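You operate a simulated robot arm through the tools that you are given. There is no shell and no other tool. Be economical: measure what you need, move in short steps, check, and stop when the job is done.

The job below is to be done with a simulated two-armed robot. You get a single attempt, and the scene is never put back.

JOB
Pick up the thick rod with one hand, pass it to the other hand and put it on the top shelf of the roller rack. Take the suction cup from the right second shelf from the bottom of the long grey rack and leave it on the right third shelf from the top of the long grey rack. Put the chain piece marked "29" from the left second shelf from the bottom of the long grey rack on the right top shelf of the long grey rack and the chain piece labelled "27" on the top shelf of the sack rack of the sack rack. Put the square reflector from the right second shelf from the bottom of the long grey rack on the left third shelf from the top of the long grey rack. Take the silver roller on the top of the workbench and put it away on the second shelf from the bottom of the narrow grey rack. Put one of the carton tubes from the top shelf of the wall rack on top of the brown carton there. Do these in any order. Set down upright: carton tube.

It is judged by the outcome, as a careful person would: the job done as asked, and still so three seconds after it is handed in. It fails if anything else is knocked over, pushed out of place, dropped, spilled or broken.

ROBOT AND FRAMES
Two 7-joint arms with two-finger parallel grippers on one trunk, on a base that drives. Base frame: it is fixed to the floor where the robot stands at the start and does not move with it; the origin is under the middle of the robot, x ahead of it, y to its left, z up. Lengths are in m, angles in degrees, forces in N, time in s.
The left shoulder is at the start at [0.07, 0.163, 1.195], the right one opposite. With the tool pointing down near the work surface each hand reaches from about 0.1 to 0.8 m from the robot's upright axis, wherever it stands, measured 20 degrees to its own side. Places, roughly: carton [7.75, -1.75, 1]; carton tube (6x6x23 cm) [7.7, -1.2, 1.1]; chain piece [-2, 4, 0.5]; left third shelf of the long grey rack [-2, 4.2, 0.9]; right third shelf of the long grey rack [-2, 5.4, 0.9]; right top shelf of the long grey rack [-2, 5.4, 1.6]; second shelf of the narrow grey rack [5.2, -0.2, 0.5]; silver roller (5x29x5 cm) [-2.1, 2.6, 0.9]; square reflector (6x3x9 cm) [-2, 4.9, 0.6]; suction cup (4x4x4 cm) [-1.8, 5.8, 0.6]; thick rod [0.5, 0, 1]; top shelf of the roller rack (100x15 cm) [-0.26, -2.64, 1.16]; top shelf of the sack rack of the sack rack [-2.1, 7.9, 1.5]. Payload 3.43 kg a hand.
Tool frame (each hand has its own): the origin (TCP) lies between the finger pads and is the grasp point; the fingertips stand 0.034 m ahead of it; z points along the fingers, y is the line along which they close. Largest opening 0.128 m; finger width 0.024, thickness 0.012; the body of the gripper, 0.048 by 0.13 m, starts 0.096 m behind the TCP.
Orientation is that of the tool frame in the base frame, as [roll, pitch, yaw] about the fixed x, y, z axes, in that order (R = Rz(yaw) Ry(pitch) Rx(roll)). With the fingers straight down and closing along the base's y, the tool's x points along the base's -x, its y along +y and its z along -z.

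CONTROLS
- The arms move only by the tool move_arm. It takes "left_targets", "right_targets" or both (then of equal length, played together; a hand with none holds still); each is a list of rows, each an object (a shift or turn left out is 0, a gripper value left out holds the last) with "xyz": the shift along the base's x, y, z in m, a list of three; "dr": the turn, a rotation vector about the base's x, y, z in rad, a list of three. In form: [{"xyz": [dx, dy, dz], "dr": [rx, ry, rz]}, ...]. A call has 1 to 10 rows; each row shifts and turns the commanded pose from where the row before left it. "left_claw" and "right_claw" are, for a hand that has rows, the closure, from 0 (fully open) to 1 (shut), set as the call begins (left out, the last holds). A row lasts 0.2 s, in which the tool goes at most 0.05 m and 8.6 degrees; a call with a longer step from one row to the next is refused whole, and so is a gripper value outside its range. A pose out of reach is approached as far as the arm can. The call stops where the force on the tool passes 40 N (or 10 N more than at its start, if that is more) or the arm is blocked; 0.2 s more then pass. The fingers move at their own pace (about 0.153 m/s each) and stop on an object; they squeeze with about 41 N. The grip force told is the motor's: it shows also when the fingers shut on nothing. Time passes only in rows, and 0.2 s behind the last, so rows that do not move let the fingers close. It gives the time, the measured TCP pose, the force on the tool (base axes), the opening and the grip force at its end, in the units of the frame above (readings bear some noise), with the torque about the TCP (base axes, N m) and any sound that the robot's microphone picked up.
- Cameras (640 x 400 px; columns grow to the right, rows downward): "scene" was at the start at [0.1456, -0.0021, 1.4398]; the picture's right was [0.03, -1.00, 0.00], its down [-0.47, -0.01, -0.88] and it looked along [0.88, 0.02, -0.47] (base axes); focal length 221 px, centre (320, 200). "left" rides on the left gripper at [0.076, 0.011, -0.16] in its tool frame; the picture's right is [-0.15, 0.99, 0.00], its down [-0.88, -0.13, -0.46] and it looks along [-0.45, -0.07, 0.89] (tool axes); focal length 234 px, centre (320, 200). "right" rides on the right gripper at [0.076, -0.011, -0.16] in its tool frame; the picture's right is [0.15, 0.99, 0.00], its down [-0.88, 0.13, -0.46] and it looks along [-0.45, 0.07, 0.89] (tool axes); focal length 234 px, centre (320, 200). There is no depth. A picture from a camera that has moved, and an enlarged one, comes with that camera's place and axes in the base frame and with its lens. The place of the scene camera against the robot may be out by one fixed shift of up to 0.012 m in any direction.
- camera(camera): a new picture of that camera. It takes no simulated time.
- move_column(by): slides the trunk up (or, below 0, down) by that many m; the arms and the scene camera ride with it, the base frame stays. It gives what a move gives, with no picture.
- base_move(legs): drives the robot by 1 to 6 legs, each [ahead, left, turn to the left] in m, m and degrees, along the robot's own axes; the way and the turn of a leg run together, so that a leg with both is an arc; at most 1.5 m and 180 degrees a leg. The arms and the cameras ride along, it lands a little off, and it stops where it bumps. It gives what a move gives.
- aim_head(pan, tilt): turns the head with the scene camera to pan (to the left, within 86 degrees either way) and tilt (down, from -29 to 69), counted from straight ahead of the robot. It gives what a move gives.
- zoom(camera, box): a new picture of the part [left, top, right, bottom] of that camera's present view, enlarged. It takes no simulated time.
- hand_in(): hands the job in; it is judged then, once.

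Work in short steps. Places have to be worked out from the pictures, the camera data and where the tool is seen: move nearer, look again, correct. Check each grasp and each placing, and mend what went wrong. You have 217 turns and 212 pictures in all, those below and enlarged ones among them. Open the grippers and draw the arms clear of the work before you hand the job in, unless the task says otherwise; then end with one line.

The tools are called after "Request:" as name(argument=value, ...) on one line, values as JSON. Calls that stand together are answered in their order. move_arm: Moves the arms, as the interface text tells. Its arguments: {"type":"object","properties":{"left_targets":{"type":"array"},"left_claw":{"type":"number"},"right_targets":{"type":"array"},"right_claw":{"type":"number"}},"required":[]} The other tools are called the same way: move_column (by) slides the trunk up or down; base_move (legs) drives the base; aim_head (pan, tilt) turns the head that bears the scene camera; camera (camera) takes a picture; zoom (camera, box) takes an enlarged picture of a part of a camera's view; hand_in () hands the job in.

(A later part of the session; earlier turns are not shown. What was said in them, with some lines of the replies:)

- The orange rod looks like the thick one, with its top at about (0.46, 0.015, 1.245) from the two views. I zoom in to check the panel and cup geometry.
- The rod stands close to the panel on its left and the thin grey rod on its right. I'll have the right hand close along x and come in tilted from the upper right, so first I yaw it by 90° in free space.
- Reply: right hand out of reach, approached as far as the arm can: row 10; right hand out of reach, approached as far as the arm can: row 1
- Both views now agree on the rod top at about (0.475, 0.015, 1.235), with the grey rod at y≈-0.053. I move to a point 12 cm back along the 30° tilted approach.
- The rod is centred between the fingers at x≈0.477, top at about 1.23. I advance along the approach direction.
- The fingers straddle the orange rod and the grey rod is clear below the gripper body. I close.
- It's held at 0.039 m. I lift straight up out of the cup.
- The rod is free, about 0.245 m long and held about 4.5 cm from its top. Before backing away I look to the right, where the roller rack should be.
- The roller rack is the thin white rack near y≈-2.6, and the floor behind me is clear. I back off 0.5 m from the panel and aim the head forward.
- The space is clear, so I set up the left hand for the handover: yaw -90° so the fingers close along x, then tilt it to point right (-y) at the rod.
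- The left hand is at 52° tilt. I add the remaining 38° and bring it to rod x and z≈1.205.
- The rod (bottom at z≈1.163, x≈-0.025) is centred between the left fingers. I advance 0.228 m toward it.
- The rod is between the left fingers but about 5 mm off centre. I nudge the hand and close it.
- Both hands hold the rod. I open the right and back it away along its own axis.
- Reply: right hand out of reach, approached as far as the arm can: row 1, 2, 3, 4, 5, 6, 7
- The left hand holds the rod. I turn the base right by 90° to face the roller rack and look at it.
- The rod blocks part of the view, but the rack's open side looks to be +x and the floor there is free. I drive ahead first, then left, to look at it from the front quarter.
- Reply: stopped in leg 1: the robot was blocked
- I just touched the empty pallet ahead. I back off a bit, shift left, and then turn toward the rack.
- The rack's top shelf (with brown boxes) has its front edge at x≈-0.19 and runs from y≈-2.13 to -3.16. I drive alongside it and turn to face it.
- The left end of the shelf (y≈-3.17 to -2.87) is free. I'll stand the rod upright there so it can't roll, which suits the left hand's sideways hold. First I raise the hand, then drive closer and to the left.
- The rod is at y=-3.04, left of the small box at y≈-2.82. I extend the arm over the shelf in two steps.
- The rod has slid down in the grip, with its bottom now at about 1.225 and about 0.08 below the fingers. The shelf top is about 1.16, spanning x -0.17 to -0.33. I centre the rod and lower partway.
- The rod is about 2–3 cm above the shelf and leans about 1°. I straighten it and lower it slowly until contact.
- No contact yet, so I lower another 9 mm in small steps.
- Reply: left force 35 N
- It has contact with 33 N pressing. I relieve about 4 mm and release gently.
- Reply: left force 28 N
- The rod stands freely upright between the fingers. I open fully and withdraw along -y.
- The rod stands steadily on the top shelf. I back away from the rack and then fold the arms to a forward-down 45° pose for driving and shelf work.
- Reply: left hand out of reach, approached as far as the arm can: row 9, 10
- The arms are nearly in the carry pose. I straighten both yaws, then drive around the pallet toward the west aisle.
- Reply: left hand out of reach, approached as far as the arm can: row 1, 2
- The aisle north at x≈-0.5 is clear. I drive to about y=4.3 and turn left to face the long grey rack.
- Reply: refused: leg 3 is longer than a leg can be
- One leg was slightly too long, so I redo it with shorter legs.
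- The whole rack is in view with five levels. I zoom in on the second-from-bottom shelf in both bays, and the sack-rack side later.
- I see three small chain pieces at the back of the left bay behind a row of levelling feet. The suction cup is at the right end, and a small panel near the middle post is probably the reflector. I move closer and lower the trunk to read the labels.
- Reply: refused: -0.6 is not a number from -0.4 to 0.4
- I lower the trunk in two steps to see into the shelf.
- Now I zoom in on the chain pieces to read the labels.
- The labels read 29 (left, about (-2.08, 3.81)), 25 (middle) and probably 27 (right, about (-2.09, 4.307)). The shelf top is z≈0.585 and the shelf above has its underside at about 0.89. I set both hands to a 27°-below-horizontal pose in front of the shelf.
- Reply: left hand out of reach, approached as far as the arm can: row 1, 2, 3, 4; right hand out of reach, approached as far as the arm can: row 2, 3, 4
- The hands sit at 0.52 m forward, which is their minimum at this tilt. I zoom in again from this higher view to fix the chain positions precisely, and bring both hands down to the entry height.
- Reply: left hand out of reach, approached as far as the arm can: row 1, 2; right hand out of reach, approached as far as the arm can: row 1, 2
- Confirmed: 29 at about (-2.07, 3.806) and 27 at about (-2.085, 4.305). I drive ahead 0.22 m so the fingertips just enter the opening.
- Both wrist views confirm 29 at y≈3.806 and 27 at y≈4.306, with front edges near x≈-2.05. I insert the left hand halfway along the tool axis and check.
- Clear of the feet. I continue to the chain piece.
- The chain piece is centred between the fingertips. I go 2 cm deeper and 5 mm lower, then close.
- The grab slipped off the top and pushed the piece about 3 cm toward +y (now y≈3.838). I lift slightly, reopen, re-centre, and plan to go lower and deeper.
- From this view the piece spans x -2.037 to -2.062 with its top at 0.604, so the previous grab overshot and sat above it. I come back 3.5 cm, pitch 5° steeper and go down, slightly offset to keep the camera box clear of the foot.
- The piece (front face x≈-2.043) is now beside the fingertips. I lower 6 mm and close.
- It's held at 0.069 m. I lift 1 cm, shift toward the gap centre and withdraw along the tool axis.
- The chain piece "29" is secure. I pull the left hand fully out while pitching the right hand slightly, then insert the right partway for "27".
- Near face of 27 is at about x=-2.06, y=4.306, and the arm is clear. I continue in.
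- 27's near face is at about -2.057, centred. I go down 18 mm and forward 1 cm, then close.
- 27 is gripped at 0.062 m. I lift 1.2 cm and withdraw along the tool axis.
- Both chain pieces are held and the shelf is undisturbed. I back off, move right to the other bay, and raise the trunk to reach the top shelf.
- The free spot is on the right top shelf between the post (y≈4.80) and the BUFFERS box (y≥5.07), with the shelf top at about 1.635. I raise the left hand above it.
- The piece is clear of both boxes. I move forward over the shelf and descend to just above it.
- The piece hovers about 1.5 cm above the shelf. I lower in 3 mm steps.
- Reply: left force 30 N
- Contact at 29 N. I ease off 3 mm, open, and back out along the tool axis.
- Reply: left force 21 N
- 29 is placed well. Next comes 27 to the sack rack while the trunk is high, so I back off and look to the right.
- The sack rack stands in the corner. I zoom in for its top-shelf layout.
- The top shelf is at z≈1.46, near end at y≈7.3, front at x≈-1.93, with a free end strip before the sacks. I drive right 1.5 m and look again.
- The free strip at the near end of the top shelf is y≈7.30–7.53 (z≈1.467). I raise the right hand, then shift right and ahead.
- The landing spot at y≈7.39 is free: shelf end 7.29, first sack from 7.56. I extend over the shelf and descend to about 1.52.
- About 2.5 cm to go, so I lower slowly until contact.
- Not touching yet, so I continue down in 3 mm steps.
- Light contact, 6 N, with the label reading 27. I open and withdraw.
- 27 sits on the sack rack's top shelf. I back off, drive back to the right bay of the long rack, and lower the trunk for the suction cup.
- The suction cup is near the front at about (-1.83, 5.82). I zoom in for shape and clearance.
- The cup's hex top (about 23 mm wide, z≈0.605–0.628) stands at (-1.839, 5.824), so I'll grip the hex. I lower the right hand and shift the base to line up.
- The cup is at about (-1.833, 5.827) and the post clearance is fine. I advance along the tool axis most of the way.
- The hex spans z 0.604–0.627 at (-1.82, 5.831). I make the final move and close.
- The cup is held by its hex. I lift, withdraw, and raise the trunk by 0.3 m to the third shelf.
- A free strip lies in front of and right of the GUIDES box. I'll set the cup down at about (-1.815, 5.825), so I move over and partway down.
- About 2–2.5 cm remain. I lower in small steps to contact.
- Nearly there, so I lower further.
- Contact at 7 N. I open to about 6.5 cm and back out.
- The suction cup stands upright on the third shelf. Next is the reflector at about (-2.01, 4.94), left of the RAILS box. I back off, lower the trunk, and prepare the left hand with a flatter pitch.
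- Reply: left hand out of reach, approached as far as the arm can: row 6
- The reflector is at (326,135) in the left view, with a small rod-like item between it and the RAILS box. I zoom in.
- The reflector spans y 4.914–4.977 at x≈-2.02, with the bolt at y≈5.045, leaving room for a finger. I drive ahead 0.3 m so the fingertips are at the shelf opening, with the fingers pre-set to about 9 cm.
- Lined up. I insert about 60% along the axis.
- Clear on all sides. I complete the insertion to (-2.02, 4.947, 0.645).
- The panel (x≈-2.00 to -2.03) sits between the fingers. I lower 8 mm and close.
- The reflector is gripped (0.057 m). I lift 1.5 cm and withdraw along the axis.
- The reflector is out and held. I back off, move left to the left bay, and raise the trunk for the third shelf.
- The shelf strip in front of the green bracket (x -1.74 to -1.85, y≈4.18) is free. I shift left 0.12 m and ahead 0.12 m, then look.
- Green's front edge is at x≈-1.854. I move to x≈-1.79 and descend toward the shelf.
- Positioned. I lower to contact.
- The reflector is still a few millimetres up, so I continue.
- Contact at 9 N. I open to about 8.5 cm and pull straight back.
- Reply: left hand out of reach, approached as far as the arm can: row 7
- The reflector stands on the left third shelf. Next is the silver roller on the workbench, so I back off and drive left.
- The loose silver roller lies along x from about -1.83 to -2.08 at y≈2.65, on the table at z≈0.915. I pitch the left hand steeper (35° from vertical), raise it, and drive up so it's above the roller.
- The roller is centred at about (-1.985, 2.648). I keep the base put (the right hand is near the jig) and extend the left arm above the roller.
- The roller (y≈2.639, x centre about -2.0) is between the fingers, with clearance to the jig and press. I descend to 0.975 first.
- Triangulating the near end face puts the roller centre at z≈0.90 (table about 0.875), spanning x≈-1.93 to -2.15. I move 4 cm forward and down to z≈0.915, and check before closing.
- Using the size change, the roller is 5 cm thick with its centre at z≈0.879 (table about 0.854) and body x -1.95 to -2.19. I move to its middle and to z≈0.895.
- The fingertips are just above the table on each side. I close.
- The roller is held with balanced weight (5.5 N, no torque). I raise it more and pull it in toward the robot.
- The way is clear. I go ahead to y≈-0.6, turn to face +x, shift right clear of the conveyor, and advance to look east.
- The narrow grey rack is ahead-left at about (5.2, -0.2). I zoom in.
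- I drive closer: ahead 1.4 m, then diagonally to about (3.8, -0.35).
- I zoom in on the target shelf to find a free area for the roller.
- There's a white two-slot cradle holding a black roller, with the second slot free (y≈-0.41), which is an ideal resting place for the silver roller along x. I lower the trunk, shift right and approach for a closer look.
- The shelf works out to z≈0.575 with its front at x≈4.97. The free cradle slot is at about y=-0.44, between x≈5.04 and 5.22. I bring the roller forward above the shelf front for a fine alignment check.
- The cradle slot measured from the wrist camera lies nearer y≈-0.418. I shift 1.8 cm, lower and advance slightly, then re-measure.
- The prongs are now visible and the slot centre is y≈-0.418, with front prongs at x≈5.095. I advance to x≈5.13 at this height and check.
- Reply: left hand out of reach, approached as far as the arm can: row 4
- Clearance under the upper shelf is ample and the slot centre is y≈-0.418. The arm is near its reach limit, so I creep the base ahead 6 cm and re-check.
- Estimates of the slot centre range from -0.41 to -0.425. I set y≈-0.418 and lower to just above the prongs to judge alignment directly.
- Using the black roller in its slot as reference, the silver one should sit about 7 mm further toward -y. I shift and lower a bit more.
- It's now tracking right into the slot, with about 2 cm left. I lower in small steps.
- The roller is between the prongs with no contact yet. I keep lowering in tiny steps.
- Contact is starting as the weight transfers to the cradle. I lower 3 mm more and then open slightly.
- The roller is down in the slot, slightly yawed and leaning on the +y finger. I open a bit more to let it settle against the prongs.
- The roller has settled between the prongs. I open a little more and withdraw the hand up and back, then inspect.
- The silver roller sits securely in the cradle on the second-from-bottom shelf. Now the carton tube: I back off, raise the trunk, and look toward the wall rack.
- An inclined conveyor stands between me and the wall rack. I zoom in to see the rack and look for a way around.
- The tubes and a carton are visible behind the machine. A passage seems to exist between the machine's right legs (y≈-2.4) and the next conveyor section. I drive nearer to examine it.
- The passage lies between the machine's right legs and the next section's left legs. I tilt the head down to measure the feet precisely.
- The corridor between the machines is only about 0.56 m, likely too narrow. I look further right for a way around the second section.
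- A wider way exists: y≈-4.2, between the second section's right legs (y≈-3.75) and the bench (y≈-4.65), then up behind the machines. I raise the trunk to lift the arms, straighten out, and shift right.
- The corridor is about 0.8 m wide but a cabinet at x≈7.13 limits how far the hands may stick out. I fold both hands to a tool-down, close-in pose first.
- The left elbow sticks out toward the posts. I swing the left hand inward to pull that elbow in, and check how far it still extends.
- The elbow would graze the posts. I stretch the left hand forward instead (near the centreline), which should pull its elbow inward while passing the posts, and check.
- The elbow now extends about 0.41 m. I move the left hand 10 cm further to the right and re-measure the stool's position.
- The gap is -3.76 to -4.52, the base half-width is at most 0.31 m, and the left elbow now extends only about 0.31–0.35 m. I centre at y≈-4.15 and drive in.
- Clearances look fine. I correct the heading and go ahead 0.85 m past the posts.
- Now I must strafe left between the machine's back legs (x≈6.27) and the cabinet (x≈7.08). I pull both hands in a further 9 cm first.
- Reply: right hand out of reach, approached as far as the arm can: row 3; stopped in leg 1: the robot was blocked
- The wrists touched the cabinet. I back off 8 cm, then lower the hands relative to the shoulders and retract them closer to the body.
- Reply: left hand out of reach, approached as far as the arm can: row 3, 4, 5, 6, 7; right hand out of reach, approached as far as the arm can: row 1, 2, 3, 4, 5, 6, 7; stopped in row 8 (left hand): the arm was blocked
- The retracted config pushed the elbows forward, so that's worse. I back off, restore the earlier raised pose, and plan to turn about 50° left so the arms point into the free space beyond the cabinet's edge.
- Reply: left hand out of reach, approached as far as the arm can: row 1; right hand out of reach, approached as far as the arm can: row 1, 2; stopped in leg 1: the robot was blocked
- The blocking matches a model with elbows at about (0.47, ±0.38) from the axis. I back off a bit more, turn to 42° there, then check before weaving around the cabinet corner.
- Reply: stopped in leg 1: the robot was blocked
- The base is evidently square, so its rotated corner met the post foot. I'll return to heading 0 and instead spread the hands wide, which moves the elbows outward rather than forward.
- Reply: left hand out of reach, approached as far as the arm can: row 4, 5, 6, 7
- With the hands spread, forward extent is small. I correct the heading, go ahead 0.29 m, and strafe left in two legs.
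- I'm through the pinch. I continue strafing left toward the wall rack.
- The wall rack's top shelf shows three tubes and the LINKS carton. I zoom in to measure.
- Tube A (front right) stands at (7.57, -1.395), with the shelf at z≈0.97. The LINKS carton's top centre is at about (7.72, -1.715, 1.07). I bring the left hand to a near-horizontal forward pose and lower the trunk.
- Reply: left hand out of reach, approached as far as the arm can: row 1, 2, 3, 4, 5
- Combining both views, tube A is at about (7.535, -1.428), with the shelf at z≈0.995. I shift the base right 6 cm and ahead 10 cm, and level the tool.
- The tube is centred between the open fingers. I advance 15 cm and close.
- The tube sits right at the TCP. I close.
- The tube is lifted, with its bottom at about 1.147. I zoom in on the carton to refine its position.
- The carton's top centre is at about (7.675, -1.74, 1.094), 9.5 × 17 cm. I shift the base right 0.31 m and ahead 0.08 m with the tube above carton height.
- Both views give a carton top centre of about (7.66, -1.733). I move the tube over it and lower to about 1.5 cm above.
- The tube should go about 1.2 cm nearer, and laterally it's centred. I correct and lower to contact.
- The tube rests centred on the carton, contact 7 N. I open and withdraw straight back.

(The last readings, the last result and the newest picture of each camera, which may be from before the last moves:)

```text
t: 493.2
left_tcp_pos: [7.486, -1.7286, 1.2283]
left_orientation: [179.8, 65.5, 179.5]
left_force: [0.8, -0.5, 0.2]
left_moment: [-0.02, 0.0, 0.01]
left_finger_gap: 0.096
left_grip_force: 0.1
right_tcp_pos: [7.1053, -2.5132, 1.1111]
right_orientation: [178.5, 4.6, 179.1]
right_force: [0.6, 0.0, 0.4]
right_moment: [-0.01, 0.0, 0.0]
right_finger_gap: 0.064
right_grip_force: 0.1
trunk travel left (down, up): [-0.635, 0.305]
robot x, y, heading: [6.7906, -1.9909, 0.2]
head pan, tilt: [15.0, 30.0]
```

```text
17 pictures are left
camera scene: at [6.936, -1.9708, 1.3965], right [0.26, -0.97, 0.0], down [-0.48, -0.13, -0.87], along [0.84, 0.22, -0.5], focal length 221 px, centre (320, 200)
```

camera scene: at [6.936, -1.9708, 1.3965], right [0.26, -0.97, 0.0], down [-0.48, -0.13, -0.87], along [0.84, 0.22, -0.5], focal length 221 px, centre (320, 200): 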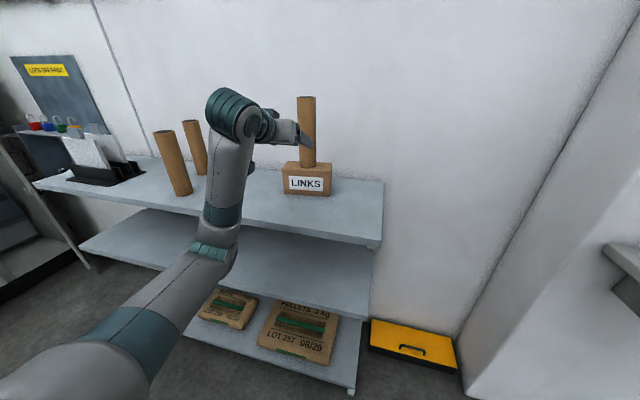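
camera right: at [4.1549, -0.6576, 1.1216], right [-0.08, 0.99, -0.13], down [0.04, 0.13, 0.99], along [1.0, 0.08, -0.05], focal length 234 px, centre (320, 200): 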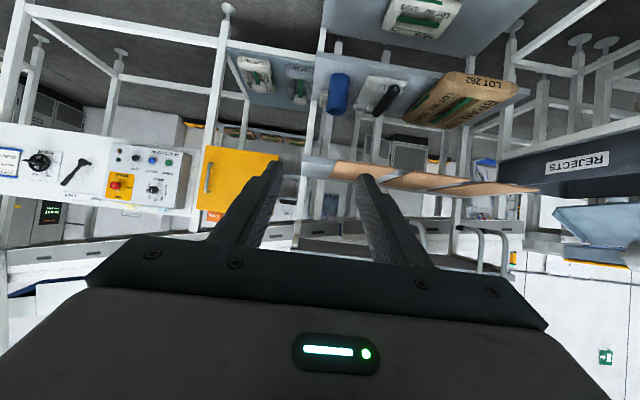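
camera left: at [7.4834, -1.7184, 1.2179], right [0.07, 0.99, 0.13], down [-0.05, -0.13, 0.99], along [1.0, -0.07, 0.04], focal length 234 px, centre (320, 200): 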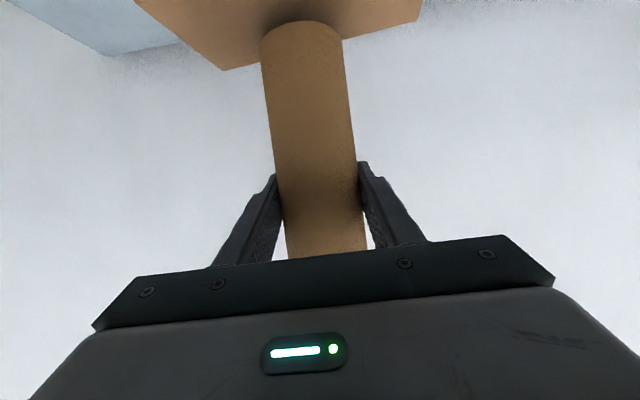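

The tube stands upright on the carton. I open both grippers fully, draw the left arm back further, and take a final look.

Request:
move_arm(left_targets=[{"xyz": [-0.045, 0, 0.01]}, {"xyz": [-0.045, 0, 0.01]}, {}], right_targets=[{}, {}, {}], left_claw=0, right_claw=0)

Request:
base_move(legs=[[-0.08, 0, 0]])

Request:
zoom(camera="scene", box=[130, 80, 370, 260])

```text
t: 494.0
left_tcp_pos: [7.3983, -1.7308, 1.249]
left_orientation: [179.8, 65.4, 179.3]
left_force: [0.5, 1.0, 0.2]
left_moment: [-0.04, 0.02, -0.03]
left_finger_gap: 0.128
left_grip_force: 0.1
right_tcp_pos: [7.1064, -2.5151, 1.1107]
right_orientation: [178.4, 4.4, 179.1]
right_force: [-0.2, -0.4, -0.2]
right_moment: [0.03, -0.01, 0.01]
right_finger_gap: 0.128
right_grip_force: 0.1
trunk travel left (down, up): [-0.635, 0.305]
robot x, y, heading: [6.7955, -1.9884, 0.1]
head pan, tilt: [15.0, 30.0]
```

```text
t: 495.0
left_tcp_pos: [7.3162, -1.7308, 1.2498]
left_orientation: [180.0, 65.4, 179.5]
left_force: [0.1, -0.5, 0.4]
left_moment: [0.04, 0.0, -0.01]
left_finger_gap: 0.1282
left_grip_force: 0.1
right_tcp_pos: [7.0249, -2.5142, 1.1107]
right_orientation: [178.5, 4.6, 179.1]
right_force: [-0.2, 0.1, 0.2]
right_moment: [-0.05, -0.03, 0.02]
right_finger_gap: 0.1279
right_grip_force: 0.1
trunk travel left (down, up): [-0.635, 0.305]
robot x, y, heading: [6.7146, -1.9884, 0.0]
head pan, tilt: [15.0, 30.0]
```

```text
2.22 times, centred on (250, 170) of scene
camera zoom: at [6.8545, -1.9708, 1.3966], right [0.26, -0.97, 0.0], down [-0.48, -0.13, -0.87], along [0.84, 0.22, -0.5], focal length 491 px, centre (476, 267)
```

zoom: 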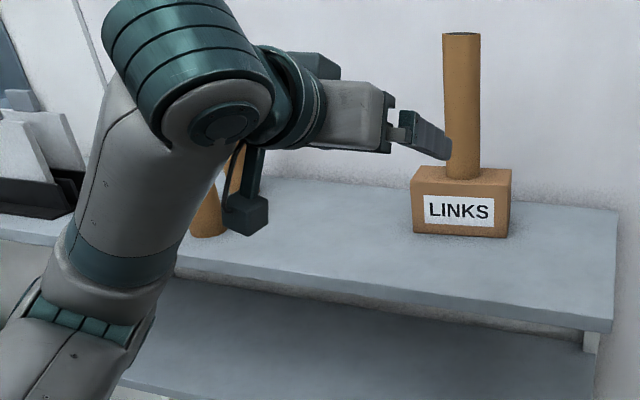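

All seven items are placed, and both grippers are open with the arms clear, so I hand the job in.

Request:
hand_in()

```text
The job is handed in.
```

All seven items were placed as asked and the job is handed in; along the way the base touched the empty pallet and a machine leg, and the arms touched the grey cabinet, with no displacement seen, though I did not re-check every spot.
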